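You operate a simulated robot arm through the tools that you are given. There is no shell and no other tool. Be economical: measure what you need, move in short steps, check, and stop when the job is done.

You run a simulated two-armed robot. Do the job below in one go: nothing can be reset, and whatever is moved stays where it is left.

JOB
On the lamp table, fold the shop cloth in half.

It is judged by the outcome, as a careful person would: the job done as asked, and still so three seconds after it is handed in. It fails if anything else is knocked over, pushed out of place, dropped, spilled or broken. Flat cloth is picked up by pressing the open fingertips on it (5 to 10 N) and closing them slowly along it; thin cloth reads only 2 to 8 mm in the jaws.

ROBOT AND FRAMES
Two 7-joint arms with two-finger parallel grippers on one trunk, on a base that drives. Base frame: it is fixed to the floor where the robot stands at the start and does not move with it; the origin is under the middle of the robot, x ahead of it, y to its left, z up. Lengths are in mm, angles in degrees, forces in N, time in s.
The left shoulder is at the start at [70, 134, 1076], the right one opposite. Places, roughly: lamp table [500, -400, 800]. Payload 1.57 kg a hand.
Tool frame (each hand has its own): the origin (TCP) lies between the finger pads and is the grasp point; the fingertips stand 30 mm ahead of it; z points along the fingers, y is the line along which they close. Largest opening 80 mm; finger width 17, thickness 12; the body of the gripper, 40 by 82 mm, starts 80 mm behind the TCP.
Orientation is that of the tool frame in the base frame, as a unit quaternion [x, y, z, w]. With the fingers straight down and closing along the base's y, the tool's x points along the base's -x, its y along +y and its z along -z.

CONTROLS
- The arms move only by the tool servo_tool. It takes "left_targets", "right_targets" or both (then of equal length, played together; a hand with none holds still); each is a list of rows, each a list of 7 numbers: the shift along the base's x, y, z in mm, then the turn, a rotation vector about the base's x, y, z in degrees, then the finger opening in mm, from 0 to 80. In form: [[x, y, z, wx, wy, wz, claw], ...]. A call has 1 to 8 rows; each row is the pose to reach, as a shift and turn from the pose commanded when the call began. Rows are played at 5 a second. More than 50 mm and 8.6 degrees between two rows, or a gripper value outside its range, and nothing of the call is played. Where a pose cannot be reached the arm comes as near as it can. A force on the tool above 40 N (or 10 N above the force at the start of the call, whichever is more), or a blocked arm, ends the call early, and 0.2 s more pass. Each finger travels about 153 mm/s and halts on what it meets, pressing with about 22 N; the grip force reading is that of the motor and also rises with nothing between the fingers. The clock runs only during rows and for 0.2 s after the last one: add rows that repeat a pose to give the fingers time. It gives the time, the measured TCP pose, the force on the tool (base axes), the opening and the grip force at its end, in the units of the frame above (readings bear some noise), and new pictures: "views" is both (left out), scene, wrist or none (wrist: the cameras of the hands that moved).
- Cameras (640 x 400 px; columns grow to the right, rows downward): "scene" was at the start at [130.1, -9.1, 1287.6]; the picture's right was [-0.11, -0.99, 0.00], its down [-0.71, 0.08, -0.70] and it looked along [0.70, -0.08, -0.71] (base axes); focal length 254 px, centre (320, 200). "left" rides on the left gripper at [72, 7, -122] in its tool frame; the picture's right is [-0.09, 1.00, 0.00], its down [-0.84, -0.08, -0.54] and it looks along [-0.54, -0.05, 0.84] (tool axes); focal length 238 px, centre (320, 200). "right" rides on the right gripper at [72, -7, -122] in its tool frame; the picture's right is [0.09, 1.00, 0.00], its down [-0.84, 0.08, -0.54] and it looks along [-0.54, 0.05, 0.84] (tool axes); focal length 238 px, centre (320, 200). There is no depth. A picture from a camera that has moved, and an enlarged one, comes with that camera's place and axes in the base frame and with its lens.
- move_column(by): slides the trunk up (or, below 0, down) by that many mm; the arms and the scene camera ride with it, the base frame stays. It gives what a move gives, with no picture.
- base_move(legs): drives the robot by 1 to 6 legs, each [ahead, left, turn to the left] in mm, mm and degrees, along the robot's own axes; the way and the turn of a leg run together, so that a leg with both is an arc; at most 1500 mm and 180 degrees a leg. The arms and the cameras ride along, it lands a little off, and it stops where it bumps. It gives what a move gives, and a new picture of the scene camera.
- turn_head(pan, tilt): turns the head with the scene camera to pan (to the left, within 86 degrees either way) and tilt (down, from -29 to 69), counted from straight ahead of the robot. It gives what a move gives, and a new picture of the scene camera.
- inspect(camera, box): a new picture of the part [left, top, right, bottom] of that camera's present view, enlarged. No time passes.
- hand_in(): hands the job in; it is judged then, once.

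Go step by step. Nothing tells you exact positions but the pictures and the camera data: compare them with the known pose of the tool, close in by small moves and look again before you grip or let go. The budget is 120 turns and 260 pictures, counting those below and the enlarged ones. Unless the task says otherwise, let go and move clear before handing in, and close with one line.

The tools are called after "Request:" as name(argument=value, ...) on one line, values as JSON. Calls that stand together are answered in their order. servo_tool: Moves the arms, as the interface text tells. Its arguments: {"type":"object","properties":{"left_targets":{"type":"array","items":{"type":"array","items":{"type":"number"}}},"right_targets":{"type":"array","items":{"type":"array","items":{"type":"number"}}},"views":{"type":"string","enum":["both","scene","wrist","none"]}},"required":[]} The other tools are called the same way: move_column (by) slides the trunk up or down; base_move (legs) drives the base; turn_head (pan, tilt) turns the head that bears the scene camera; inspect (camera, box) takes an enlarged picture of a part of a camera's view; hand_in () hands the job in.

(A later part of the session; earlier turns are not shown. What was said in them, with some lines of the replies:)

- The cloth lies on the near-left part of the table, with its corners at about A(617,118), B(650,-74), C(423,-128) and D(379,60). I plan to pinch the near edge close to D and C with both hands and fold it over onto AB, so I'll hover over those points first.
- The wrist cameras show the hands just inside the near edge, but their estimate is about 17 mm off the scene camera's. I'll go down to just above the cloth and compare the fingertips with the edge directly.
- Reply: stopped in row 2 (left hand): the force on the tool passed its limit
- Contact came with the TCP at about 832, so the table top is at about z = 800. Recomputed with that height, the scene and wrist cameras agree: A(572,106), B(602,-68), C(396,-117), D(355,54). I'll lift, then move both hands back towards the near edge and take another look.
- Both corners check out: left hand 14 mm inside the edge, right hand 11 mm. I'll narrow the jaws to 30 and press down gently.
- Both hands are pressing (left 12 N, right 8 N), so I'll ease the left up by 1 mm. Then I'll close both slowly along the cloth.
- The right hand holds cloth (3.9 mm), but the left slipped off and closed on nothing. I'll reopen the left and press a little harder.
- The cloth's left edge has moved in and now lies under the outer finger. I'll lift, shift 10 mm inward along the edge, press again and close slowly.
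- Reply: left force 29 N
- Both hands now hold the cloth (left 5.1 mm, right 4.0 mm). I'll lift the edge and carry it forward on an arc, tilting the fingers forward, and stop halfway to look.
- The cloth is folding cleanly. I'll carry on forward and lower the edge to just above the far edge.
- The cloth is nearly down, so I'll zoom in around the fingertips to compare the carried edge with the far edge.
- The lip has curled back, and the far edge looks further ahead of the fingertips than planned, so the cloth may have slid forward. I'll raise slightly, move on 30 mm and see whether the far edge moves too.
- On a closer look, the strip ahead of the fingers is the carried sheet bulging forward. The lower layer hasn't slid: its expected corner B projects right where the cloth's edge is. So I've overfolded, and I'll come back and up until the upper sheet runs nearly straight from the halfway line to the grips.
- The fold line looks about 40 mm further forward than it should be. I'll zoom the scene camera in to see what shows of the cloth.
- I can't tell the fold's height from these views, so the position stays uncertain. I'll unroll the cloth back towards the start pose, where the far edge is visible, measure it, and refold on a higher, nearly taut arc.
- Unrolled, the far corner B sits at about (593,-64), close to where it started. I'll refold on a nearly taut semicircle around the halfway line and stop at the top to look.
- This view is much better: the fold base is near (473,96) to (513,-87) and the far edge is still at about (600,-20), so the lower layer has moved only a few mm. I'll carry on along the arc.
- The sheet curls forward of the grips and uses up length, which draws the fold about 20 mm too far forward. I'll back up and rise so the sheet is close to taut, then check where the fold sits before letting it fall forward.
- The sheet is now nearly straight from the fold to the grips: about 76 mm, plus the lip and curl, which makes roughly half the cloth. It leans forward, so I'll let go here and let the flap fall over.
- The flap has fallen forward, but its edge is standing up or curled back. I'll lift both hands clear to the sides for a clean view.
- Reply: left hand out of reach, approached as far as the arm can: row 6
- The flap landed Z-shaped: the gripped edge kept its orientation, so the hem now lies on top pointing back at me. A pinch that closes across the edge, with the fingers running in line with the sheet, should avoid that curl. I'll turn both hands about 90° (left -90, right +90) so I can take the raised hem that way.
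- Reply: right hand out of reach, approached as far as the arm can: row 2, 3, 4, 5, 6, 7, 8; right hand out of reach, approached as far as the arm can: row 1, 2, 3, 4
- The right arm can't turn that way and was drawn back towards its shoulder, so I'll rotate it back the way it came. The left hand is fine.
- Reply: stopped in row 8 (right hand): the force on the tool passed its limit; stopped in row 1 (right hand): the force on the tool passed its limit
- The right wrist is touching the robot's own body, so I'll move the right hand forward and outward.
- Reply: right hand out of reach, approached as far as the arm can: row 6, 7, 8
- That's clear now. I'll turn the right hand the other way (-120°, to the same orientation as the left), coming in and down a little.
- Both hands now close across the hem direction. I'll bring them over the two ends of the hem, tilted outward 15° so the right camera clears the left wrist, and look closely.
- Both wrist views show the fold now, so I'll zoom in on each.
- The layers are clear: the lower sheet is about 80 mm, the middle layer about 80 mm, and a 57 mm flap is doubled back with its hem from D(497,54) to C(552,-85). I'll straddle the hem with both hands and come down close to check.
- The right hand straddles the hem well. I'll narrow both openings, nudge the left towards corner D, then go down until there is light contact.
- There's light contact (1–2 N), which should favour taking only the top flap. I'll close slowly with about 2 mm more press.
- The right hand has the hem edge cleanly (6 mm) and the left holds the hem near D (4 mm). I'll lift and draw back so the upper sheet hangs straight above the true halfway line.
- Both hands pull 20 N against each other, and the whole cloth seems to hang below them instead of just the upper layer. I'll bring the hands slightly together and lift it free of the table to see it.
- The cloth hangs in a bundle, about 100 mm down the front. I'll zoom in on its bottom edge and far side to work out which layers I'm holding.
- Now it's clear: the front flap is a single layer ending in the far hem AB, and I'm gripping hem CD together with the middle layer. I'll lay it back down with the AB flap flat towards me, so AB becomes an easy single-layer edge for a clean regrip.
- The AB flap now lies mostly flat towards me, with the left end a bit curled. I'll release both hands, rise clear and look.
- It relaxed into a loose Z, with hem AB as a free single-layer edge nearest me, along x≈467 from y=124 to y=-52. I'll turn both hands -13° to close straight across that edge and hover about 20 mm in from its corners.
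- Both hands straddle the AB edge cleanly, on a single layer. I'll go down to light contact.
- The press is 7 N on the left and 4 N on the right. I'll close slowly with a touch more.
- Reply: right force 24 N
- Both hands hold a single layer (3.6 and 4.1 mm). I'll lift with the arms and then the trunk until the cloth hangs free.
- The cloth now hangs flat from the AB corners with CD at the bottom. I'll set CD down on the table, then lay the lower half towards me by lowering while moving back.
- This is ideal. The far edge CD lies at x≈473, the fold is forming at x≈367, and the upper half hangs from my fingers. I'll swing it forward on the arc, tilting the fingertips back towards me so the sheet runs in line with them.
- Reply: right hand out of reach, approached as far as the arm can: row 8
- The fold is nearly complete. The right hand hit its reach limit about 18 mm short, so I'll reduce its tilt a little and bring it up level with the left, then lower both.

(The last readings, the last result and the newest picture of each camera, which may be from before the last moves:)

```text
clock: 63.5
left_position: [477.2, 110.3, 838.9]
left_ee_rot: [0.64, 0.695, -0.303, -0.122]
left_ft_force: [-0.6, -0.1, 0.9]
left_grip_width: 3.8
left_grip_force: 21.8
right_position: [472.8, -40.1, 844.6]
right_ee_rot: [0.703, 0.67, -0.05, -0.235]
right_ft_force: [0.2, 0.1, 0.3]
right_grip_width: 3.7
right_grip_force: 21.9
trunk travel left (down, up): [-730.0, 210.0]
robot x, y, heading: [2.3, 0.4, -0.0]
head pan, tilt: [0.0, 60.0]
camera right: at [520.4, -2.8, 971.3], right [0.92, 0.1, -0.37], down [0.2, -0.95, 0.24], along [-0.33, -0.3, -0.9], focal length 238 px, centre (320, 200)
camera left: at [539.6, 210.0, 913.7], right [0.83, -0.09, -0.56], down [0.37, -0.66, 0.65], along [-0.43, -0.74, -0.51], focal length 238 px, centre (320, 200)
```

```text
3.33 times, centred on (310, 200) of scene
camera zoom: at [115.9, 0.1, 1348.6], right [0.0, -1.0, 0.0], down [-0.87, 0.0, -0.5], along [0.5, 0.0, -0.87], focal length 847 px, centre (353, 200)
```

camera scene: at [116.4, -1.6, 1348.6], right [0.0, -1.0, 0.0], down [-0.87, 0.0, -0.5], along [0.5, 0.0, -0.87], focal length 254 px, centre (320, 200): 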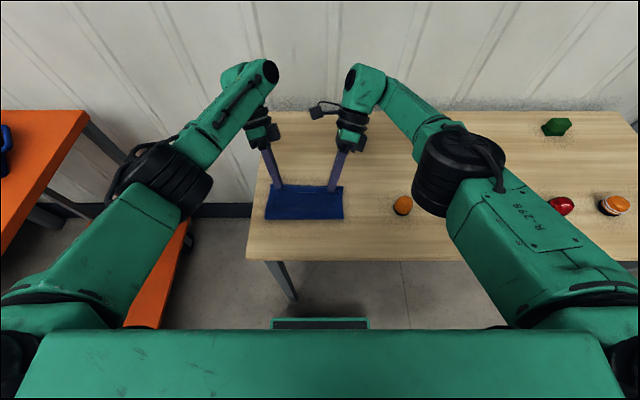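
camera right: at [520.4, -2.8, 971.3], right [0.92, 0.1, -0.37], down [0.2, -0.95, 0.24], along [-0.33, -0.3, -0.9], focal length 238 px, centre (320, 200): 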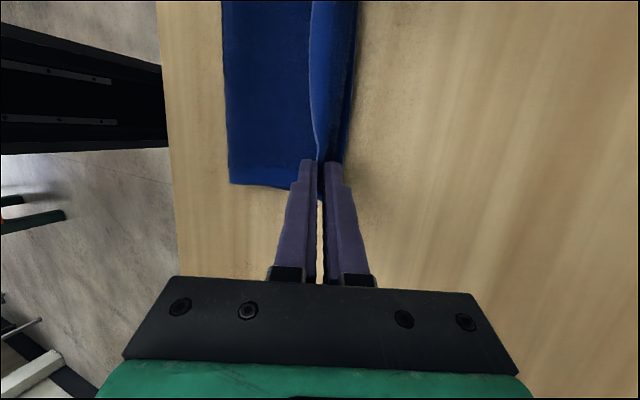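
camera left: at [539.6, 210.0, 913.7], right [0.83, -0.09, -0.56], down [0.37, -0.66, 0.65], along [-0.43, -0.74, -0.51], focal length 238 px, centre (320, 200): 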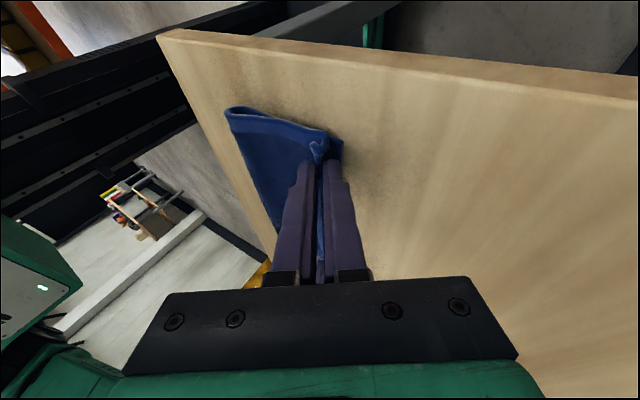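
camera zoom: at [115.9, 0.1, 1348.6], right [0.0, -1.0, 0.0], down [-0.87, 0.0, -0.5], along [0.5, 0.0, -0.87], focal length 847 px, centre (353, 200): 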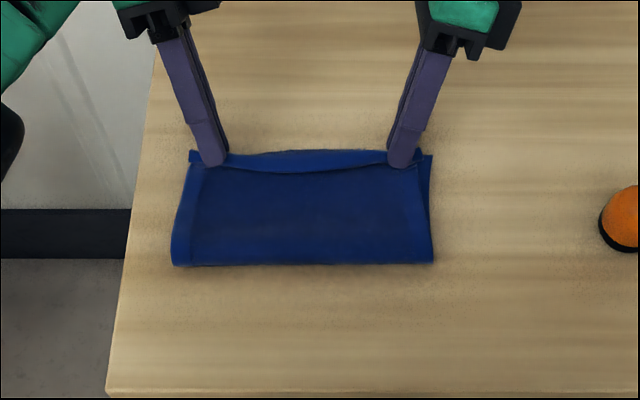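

The carried edge is right over the far edge (both at about row 150 of the zoom). I'll let go gently with a small opening and withdraw upwards along the fingers.

Request:
servo_tool(left_targets=[[0, 0, 1, 0, 0, 0, 8], [1, 0, 3, 0, 0, 0, 14], [1, 0, 3, 0, 0, 0, 18], [4, 0, 8, 0, 0, 0, 22], [15, 1, 25, 0, 0, 0, 24], [32, 3, 55, 0, 0, 0, 24], [45, 10, 90, 0, 0, 0, 24], [45, 10, 90, 0, 0, 0, 24]], right_targets=[[0, 0, -3, 0, 0, 0, 8], [0, 0, -3, 0, 0, 0, 14], [0, 0, -3, 0, 0, 0, 18], [2, 0, 5, 0, 0, 0, 22], [10, -1, 22, 0, 0, 0, 24], [15, -3, 50, 0, 0, 0, 24], [15, -10, 85, 0, 0, 0, 24], [15, -10, 85, 0, 0, 0, 24]], views="both")

Request:
inspect(camera="scene", box=[220, 140, 400, 260])

```text
clock: 65.3
left_position: [497.4, 122.7, 919.1]
left_ee_rot: [0.638, 0.697, -0.303, -0.122]
left_ft_force: [0.4, 0.1, -0.3]
left_grip_width: 23.9
left_grip_force: 0.0
left hand out of reach, approached as far as the arm can: row 5, 6, 7, 8
right_position: [486.7, -49.6, 928.4]
right_ee_rot: [0.703, 0.669, -0.051, -0.236]
right_ft_force: [0.4, 0.1, 0.0]
right_grip_width: 24.0
right_grip_force: 0.0
trunk travel left (down, up): [-730.0, 210.0]
robot x, y, heading: [0.2, 1.8, -0.2]
head pan, tilt: [0.0, 60.0]
camera scene: at [117.0, -0.1, 1348.5], right [0.0, -1.0, 0.0], down [-0.87, 0.0, -0.5], along [0.5, 0.0, -0.87], focal length 254 px, centre (320, 200)
camera right: at [536.1, -13.4, 1057.5], right [0.92, 0.1, -0.37], down [0.2, -0.95, 0.24], along [-0.33, -0.3, -0.9], focal length 238 px, centre (320, 200)
camera left: at [560.0, 223.4, 995.2], right [0.83, -0.09, -0.56], down [0.37, -0.66, 0.65], along [-0.43, -0.74, -0.52], focal length 238 px, centre (320, 200)
```

scene: 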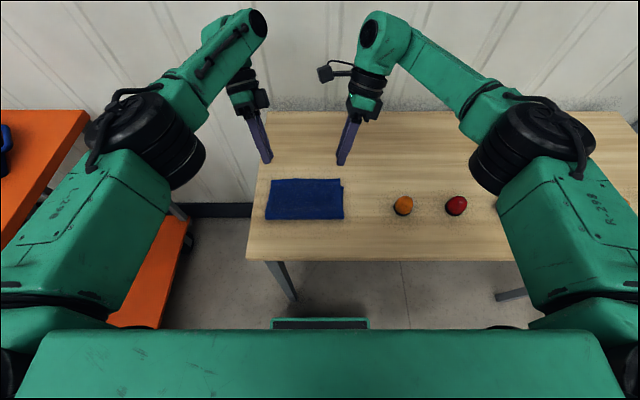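
right: 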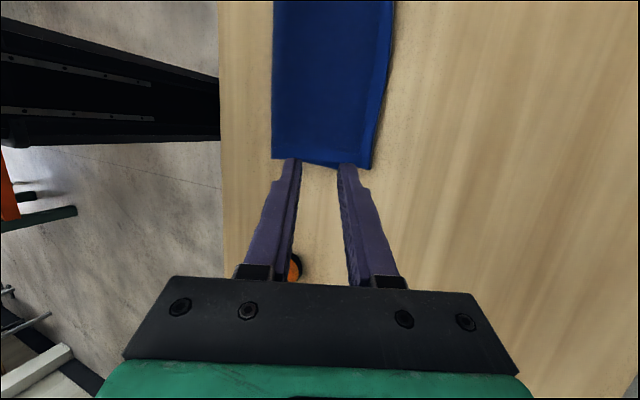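
left: 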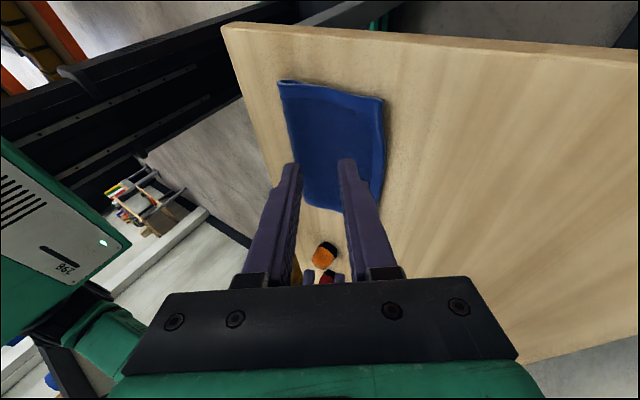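

```text
3.33 times, centred on (310, 200) of scene
camera zoom: at [117.0, -0.1, 1348.5], right [0.0, -1.0, 0.0], down [-0.87, 0.0, -0.5], along [0.5, 0.0, -0.87], focal length 847 px, centre (353, 200)
```

zoom: 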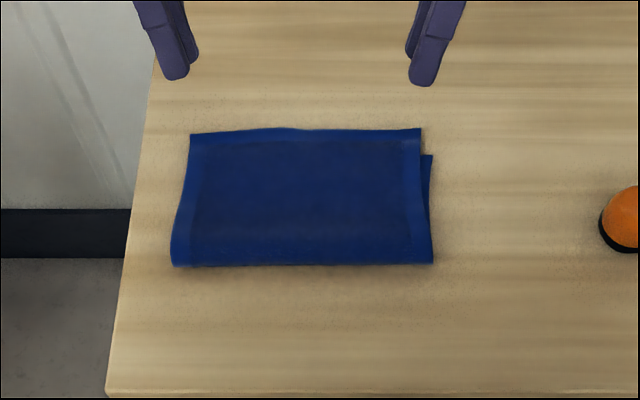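

It's a neat fold, but the top edge overshoots the lower one by about 20 mm (and 8 mm sideways), so it's slightly off half. I'll regrip only the overhanging top hem and re-lay it about 10 mm nearer. First I'll set the hands vertical over that hem.

Request:
servo_tool(left_targets=[[-2, -2, 0, 0, -7, 0, 24], [-4, -5, -10, 0, -14, 0, 22], [-6, -8, -25, 0, -21, 0, 20], [-8, -10, -40, 0, -28, 0, 20], [-9, -11, -55, 0, -35, 0, 20], [-9, -11, -55, 0, -35, 0, 20]], right_targets=[[1, 2, 0, 0, -5, 0, 24], [2, 4, -15, 0, -10, 0, 22], [3, 6, -30, 0, -15, 0, 20], [4, 8, -45, 0, -20, 0, 20], [5, 10, -64, 0, -23, 0, 20], [5, 10, -64, 0, -23, 0, 20]], views="wrist")

Request:
inspect(camera="right", box=[240, 60, 440, 200])

Request:
inspect(camera="left", box=[240, 60, 440, 200])

```text
clock: 66.7
left_position: [488.9, 109.7, 865.3]
left_ee_rot: [0.7, 0.701, -0.096, 0.093]
left_ft_force: [0.5, -0.1, 0.5]
left_grip_width: 19.8
left_grip_force: 0.0
right_position: [492.2, -38.6, 864.2]
right_ee_rot: [0.698, 0.704, 0.091, -0.097]
right_ft_force: [0.3, -0.7, 0.4]
right_grip_width: 19.9
right_grip_force: 0.1
trunk travel left (down, up): [-730.0, 210.0]
robot x, y, heading: [-0.5, -1.2, 0.4]
head pan, tilt: [0.0, 60.0]
camera right: at [486.7, -2.4, 1001.1], right [1.0, 0.1, 0.02], down [0.09, -0.95, 0.3], along [0.04, -0.3, -0.95], focal length 238 px, centre (320, 200)
camera left: at [495.8, 211.7, 962.1], right [1.0, -0.09, 0.02], down [-0.07, -0.66, 0.75], along [-0.05, -0.74, -0.67], focal length 238 px, centre (320, 200)
```

right: 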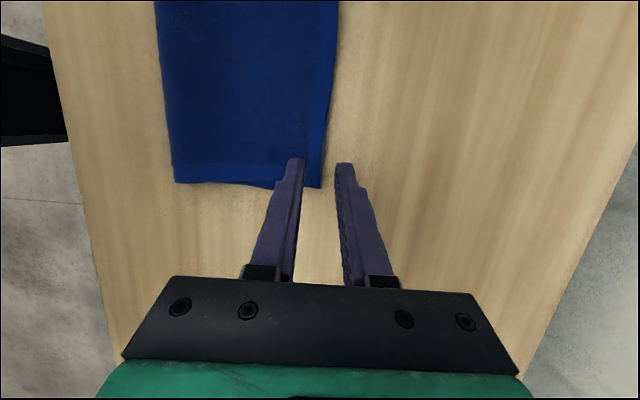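
left: 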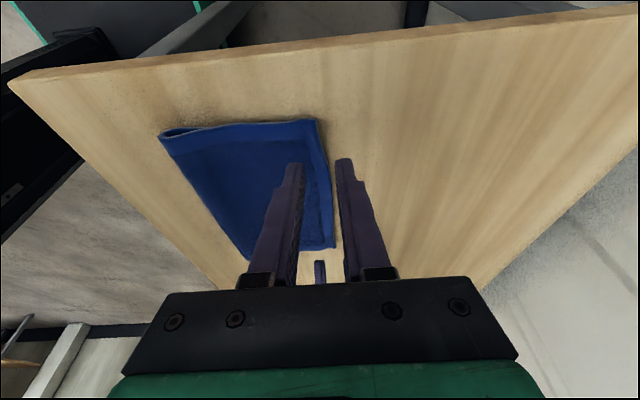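

```text
2.86 times, centred on (340, 130) of right
camera zoom: at [486.7, -2.4, 1001.1], right [1.0, 0.1, 0.02], down [0.09, -0.95, 0.3], along [0.04, -0.3, -0.95], focal length 681 px, centre (263, 400)
```

zoom: 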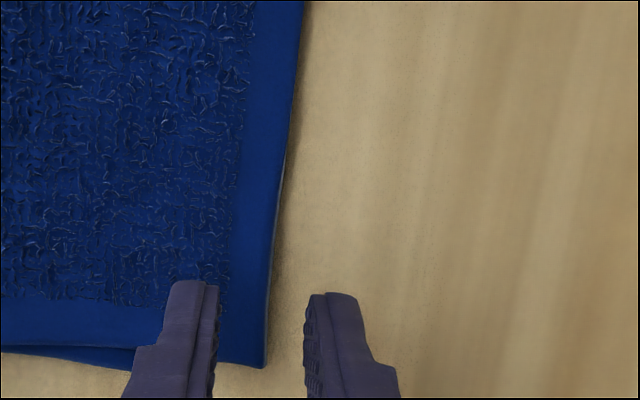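

```text
2.86 times, centred on (340, 130) of left
camera zoom: at [495.8, 211.7, 962.1], right [1.0, -0.09, 0.02], down [-0.07, -0.66, 0.75], along [-0.05, -0.74, -0.67], focal length 681 px, centre (263, 400)
```

zoom: 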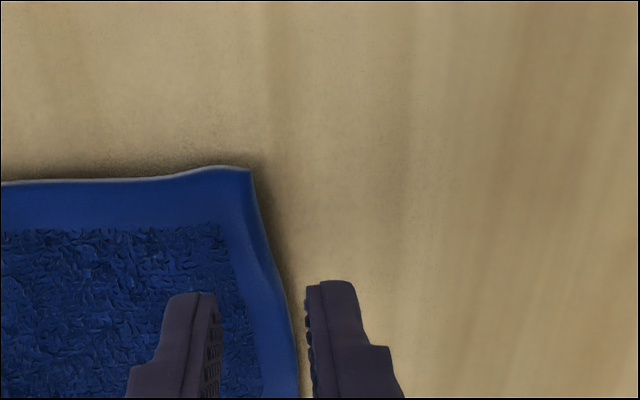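

The hands straddle the overhanging hem. I'll go down to light contact and close slowly.

Request:
servo_tool(left_targets=[[0, 0, -15, 0, 0, 0, 20], [0, 0, -25, 0, 0, 0, 20], [0, 0, -30, 0, 0, 0, 20], [0, 0, -32, 0, 0, 0, 20], [0, 0, -33, 0, 0, 0, 20], [0, 0, -33, 0, 0, 0, 20]], right_targets=[[0, 0, -15, 0, 0, 0, 20], [0, 0, -24, 0, 0, 0, 20], [0, 0, -29, 0, 0, 0, 20], [0, 0, -31, 0, 0, 0, 20], [0, 0, -32, 0, 0, 0, 20], [0, 0, -32, 0, 0, 0, 20]], views="none")

Request:
servo_tool(left_targets=[[0, 0, 0, 0, 0, 0, 18], [0, 0, 0, 0, 0, 0, 15], [0, 0, 0, 0, 0, 0, 12], [0, 0, 0, 0, 0, 0, 9], [0, 0, 0, 0, 0, 0, 6], [0, 0, 0, 0, 0, 0, 3], [0, 0, 0, 0, 0, 0, 0], [0, 0, 0, 0, 0, 0, 0]], right_targets=[[0, 0, 0, 0, 0, 0, 18], [0, 0, 0, 0, 0, 0, 15], [0, 0, 0, 0, 0, 0, 12], [0, 0, 0, 0, 0, 0, 9], [0, 0, 0, 0, 0, 0, 6], [0, 0, 0, 0, 0, 0, 3], [0, 0, 0, 0, 0, 0, 0], [0, 0, 0, 0, 0, 0, 0]], views="wrist")

```text
clock: 68.1
left_position: [487.4, 110.0, 835.8]
left_ee_rot: [0.701, 0.701, -0.095, 0.094]
left_ft_force: [2.1, 2.2, 14.6]
left_grip_width: 17.7
left_grip_force: 0.0
right_position: [491.6, -39.8, 835.2]
right_ee_rot: [0.698, 0.703, 0.093, -0.096]
right_ft_force: [1.6, -1.2, 14.5]
right_grip_width: 18.2
right_grip_force: 0.0
trunk travel left (down, up): [-730.0, 210.0]
robot x, y, heading: [1.7, 4.1, -0.2]
head pan, tilt: [0.0, 60.0]
```

```text
clock: 69.9
left_position: [484.5, 110.3, 835.7]
left_ee_rot: [0.701, 0.7, -0.096, 0.094]
left_ft_force: [-2.6, -3.0, 13.1]
left_grip_width: 2.5
left_grip_force: 21.6
right_position: [488.4, -40.1, 834.7]
right_ee_rot: [0.698, 0.704, 0.093, -0.096]
right_ft_force: [-2.7, 3.8, 14.5]
right_grip_width: 2.5
right_grip_force: 22.5
trunk travel left (down, up): [-730.0, 210.0]
robot x, y, heading: [-1.7, 1.2, -0.4]
head pan, tilt: [0.0, 60.0]
camera right: at [482.6, -2.7, 971.3], right [0.99, 0.1, 0.02], down [0.09, -0.95, 0.3], along [0.05, -0.3, -0.95], focal length 238 px, centre (320, 200)
camera left: at [491.6, 211.0, 931.7], right [1.0, -0.09, 0.02], down [-0.08, -0.66, 0.75], along [-0.05, -0.74, -0.67], focal length 238 px, centre (320, 200)
```

right: 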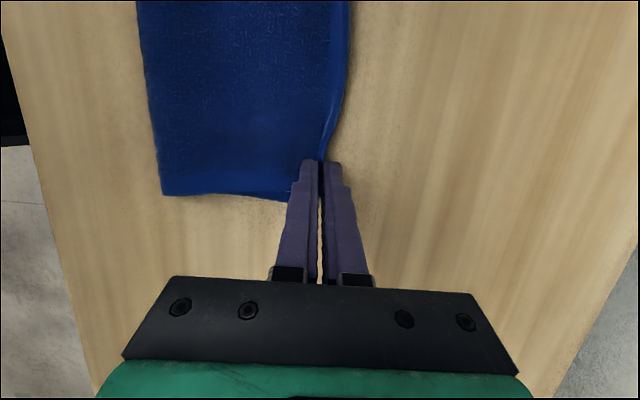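
left: 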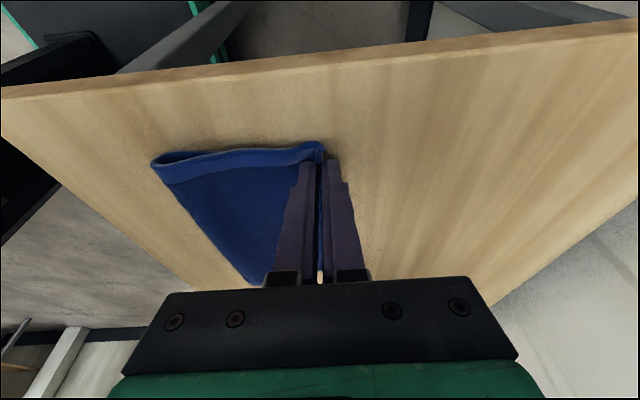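

Both hands have just the top hem (2.5 mm each). I'll swing it back up to vertical so the lower half can lie out another 10 mm.

Request:
servo_tool(left_targets=[[-4, 0, 15, 0, 0, 0, 0], [-13, 0, 40, 0, 0, 0, 0], [-30, 0, 63, 0, 0, 0, 0], [-50, 0, 82, 0, 0, 0, 0], [-72, -2, 94, 0, 0, 0, 0], [-94, -4, 99, 0, 0, 0, 0], [-111, -5, 97, 0, 0, 0, 0], [-124, -6, 92, 0, 0, 0, 0]], right_targets=[[-4, 0, 15, 0, 0, 0, 0], [-13, 0, 40, 0, 0, 0, 0], [-30, 0, 63, 0, 0, 0, 0], [-52, 0, 82, 0, 0, 0, 0], [-75, -2, 94, 0, 0, 0, 0], [-98, -4, 99, 0, 0, 0, 0], [-115, -5, 97, 0, 0, 0, 0], [-128, -6, 92, 0, 0, 0, 0]], views="both")

Request:
inspect(camera="scene", box=[220, 140, 400, 260])

```text
clock: 71.7
left_position: [363.8, 103.5, 923.4]
left_ee_rot: [0.701, 0.701, -0.097, 0.093]
left_ft_force: [0.1, -0.1, 0.2]
left_grip_width: 2.5
left_grip_force: 22.2
right_position: [362.4, -47.1, 923.8]
right_ee_rot: [0.699, 0.703, 0.091, -0.098]
right_ft_force: [-0.2, 1.2, -0.2]
right_grip_width: 2.4
right_grip_force: 21.1
trunk travel left (down, up): [-730.0, 210.0]
robot x, y, heading: [-1.4, 1.4, 0.1]
head pan, tilt: [0.0, 60.0]
camera scene: at [115.4, -0.1, 1348.7], right [0.0, -1.0, 0.0], down [-0.87, 0.0, -0.5], along [0.5, 0.0, -0.87], focal length 254 px, centre (320, 200)
camera right: at [357.4, -9.2, 1060.8], right [1.0, 0.1, 0.02], down [0.09, -0.95, 0.3], along [0.04, -0.3, -0.95], focal length 238 px, centre (320, 200)
camera left: at [371.2, 205.5, 1021.6], right [1.0, -0.09, 0.02], down [-0.07, -0.66, 0.75], along [-0.05, -0.74, -0.67], focal length 238 px, centre (320, 200)
```

scene: 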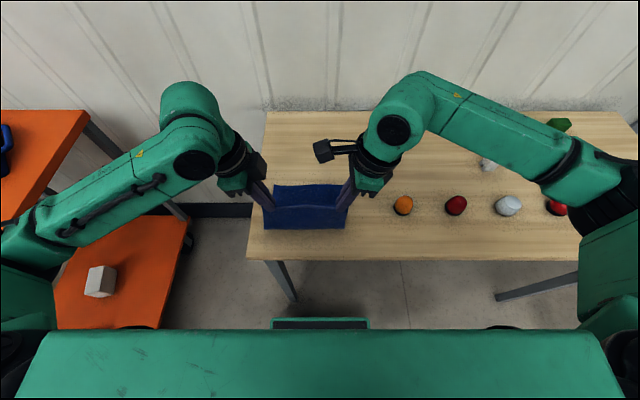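
right: 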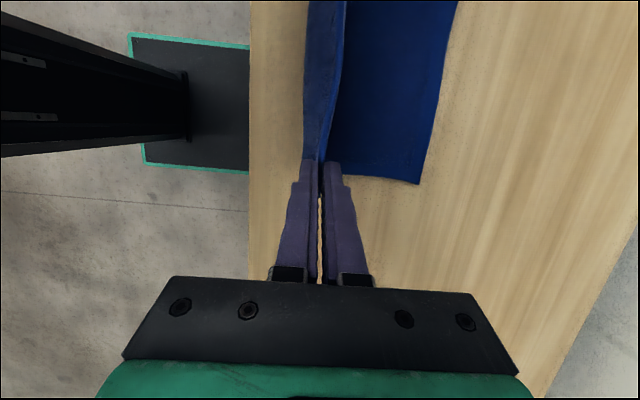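
left: 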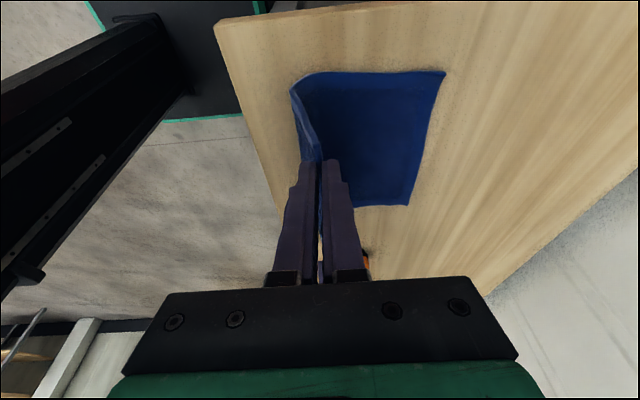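

```text
3.33 times, centred on (310, 200) of scene
camera zoom: at [115.4, -0.1, 1348.7], right [0.0, -1.0, 0.0], down [-0.87, 0.0, -0.5], along [0.5, 0.0, -0.87], focal length 847 px, centre (353, 200)
```

zoom: 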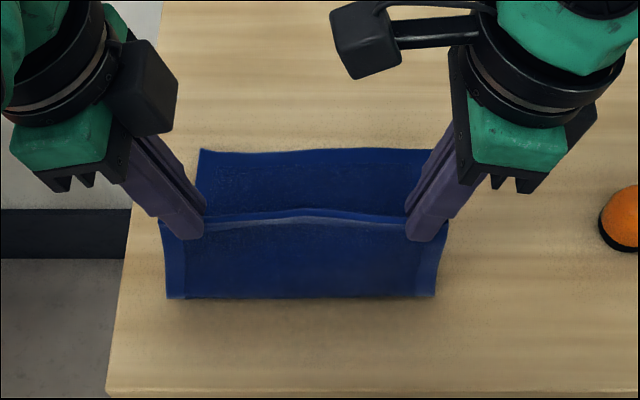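

The far edge CD is at x≈478 from y=116 to y=-62, and the grips are centred over it. I'll raise slightly, then swing forward to land the hem on x≈478 with a gentler tilt that the right arm can reach.

Request:
servo_tool(left_targets=[[6.5, 0, 3, 0, 0, 0, 0], [33, 0, 0.5, 0, 3.5, 0, 0], [59, 0, -9, 0, 7, 0, 0], [77, 0, -21, 0, 10.5, 0, 0], [93, 0, -37, 0, 14, 0, 0], [103, 0, -52, 0, 17.5, 0, 0], [111, 0, -69, 0, 21, 0, 0], [115, 0, -79, 0, 24, 0, 0]], right_targets=[[7.5, 0, 3, 0, 0, 0, 0], [34, 0, 0.5, 0, 3.5, 0, 0], [60, 0, -9, 0, 7, 0, 0], [78, 0, -21, 0, 10.5, 0, 0], [94, 0, -37, 0, 14, 0, 0], [104, 0, -52, 0, 17.5, 0, 0], [112, 0, -69, 0, 21, 0, 0], [116, 0, -79, 0, 24, 0, 0]], views="both")

Request:
inspect(camera="scene", box=[220, 140, 400, 260])

```text
clock: 73.5
left_position: [479.9, 104.3, 843.3]
left_ee_rot: [0.665, 0.704, -0.242, -0.055]
left_ft_force: [-0.2, 0.1, 0.7]
left_grip_width: 2.6
left_grip_force: 22.1
right_position: [481.3, -47.5, 845.0]
right_ee_rot: [0.701, 0.668, -0.058, -0.243]
right_ft_force: [0.5, 0.0, -0.2]
right_grip_width: 2.3
right_grip_force: 21.9
trunk travel left (down, up): [-730.0, 210.0]
robot x, y, heading: [0.1, 2.9, 0.1]
head pan, tilt: [0.0, 60.0]
camera scene: at [117.3, 0.2, 1348.5], right [0.0, -1.0, 0.0], down [-0.87, 0.0, -0.5], along [0.5, 0.0, -0.87], focal length 254 px, centre (320, 200)
camera right: at [531.6, -9.0, 972.5], right [0.91, 0.1, -0.39], down [0.2, -0.95, 0.24], along [-0.35, -0.3, -0.89], focal length 238 px, centre (320, 200)
camera left: at [526.8, 204.8, 930.1], right [0.92, -0.09, -0.39], down [0.24, -0.66, 0.71], along [-0.32, -0.74, -0.59], focal length 238 px, centre (320, 200)
```

scene: 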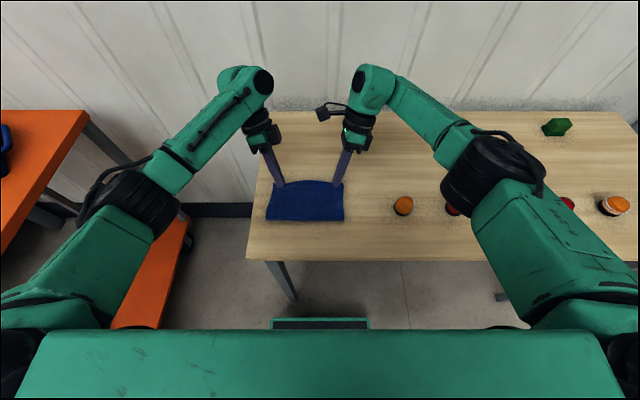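
right: 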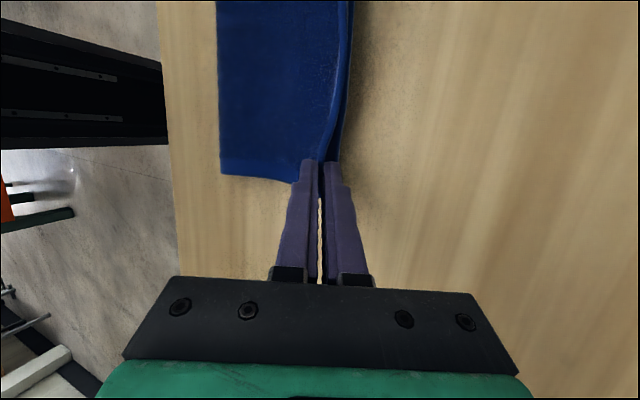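
left: 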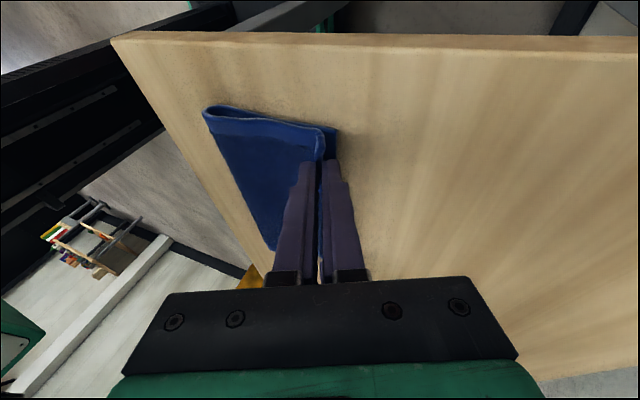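

```text
3.33 times, centred on (310, 200) of scene
camera zoom: at [117.3, 0.2, 1348.5], right [0.0, -1.0, 0.0], down [-0.87, 0.0, -0.5], along [0.5, 0.0, -0.87], focal length 847 px, centre (353, 200)
```

zoom: 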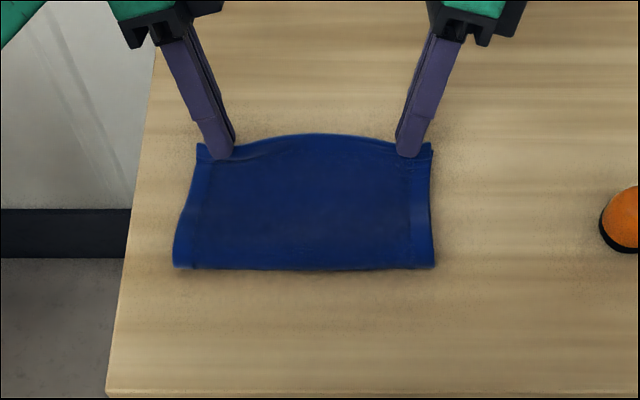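

The hem is over the far edge, and its middle bows slightly forward. I'll ease back 6 mm while lowering, then release and withdraw.

Request:
servo_tool(left_targets=[[-3, 0, -3, 0, 0, 0, 0], [-6, 0, -6, 0, 0, 0, 0], [-6, 0, -6, 0, 0, 0, 8], [-6, 0, -5, 0, 0, 0, 14], [-6, 0, -4, 0, 0, 0, 18], [-3, 0, 3, 0, 0, 0, 22], [5, 1, 22, 0, 0, 0, 24], [8, 3, 55, 0, 0, 0, 24]], right_targets=[[-3, 0, -4, 0, 0, 0, 0], [-6, 0, -8, 0, 0, 0, 0], [-6, 0, -8, 0, 0, 0, 8], [-6, 0, -7, 0, 0, 0, 14], [-6, 0, -6, 0, 0, 0, 18], [-3, 0, 3, 0, 0, 0, 22], [5, -1, 22, 0, 0, 0, 24], [8, -3, 55, 0, 0, 0, 24]], views="both")

Request:
inspect(camera="scene", box=[220, 140, 400, 260])

```text
clock: 75.3
left_position: [485.5, 107.7, 901.0]
left_ee_rot: [0.666, 0.704, -0.241, -0.055]
left_ft_force: [0.3, 0.7, 0.0]
left_grip_width: 24.1
left_grip_force: 0.0
right_position: [486.7, -49.0, 902.4]
right_ee_rot: [0.701, 0.668, -0.056, -0.242]
right_ft_force: [-0.1, 0.1, 0.6]
right_grip_width: 24.1
right_grip_force: 0.1
trunk travel left (down, up): [-730.0, 210.0]
robot x, y, heading: [0.6, -2.5, 0.0]
head pan, tilt: [0.0, 60.0]
camera scene: at [115.0, -0.1, 1348.6], right [0.0, -1.0, 0.0], down [-0.87, 0.0, -0.5], along [0.5, 0.0, -0.87], focal length 254 px, centre (320, 200)
camera right: at [538.1, -12.3, 1028.6], right [0.92, 0.1, -0.39], down [0.2, -0.95, 0.24], along [-0.35, -0.3, -0.89], focal length 238 px, centre (320, 200)
camera left: at [532.7, 207.5, 986.8], right [0.92, -0.09, -0.39], down [0.24, -0.66, 0.71], along [-0.32, -0.74, -0.59], focal length 238 px, centre (320, 200)
```

scene: 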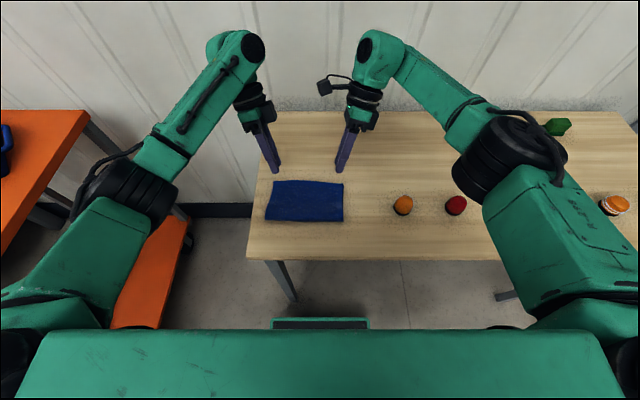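
right: 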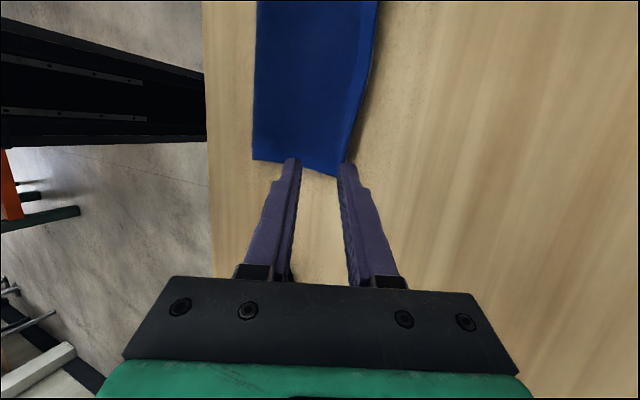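
left: 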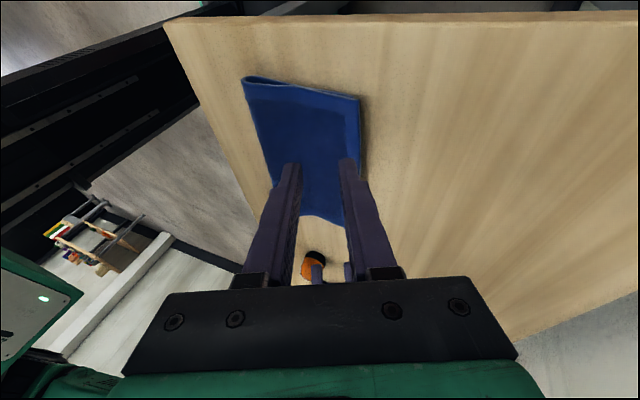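

```text
3.33 times, centred on (310, 200) of scene
camera zoom: at [115.0, -0.1, 1348.6], right [0.0, -1.0, 0.0], down [-0.87, 0.0, -0.5], along [0.5, 0.0, -0.87], focal length 847 px, centre (353, 200)
```

zoom: 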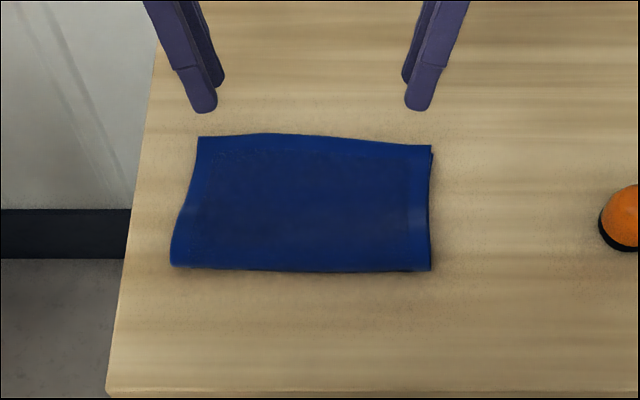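

That's an even half fold, with edges and corners matching within about 5–9 mm. I'll withdraw both hands well clear and take a last look.

Request:
servo_tool(left_targets=[[0, 5, 20, 0, 0, 0, 24], [-10, 15, 45, 0, 0, 0, 24], [-30, 30, 65, 0, 0, 0, 24], [-55, 50, 80, 0, 0, 0, 24], [-80, 70, 90, 0, 0, 0, 24]], right_targets=[[0, -5, 20, 0, 0, 0, 24], [-10, -15, 45, 0, 0, 0, 24], [-30, -30, 65, 0, 0, 0, 24], [-55, -50, 80, 0, 0, 0, 24], [-80, -70, 90, 0, 0, 0, 24]], views="scene")

Request:
inspect(camera="scene", box=[220, 140, 400, 260])

```text
clock: 76.5
left_position: [404.3, 177.8, 991.8]
left_ee_rot: [0.666, 0.704, -0.241, -0.053]
left_ft_force: [-0.3, 0.3, 0.7]
left_grip_width: 23.8
left_grip_force: 0.0
right_position: [406.0, -118.1, 991.1]
right_ee_rot: [0.702, 0.668, -0.055, -0.241]
right_ft_force: [-0.6, 0.0, 0.5]
right_grip_width: 23.8
right_grip_force: 0.1
trunk travel left (down, up): [-730.0, 210.0]
robot x, y, heading: [-1.6, -0.3, -0.1]
head pan, tilt: [0.0, 60.0]
camera scene: at [113.4, 0.1, 1348.8], right [0.0, -1.0, 0.0], down [-0.86, 0.0, -0.5], along [0.5, 0.0, -0.86], focal length 254 px, centre (320, 200)
```

scene: 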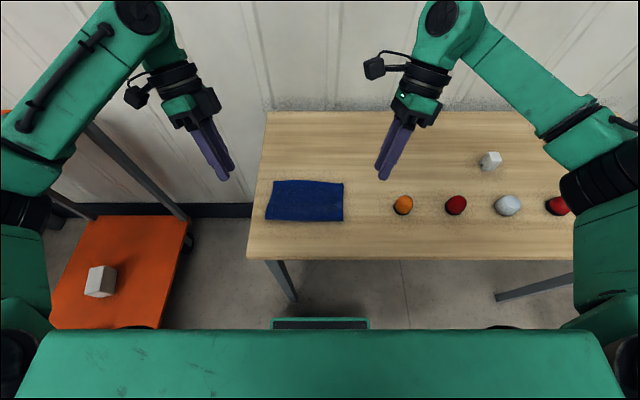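

```text
3.33 times, centred on (310, 200) of scene
camera zoom: at [113.4, 0.1, 1348.8], right [0.0, -1.0, 0.0], down [-0.86, 0.0, -0.5], along [0.5, 0.0, -0.86], focal length 847 px, centre (353, 200)
```

zoom: 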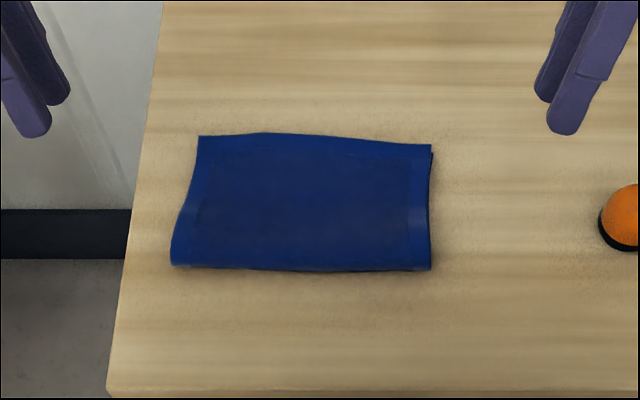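

The cloth lies folded in half and still, the other objects I can see are where they were, and both hands are clear. I'm handing in.

Request:
hand_in()

```text
The job is handed in.
```

The shop cloth is folded in half on the lamp table, with its edges matching within about 5–9 mm, and the other objects I could see on the table were not moved.
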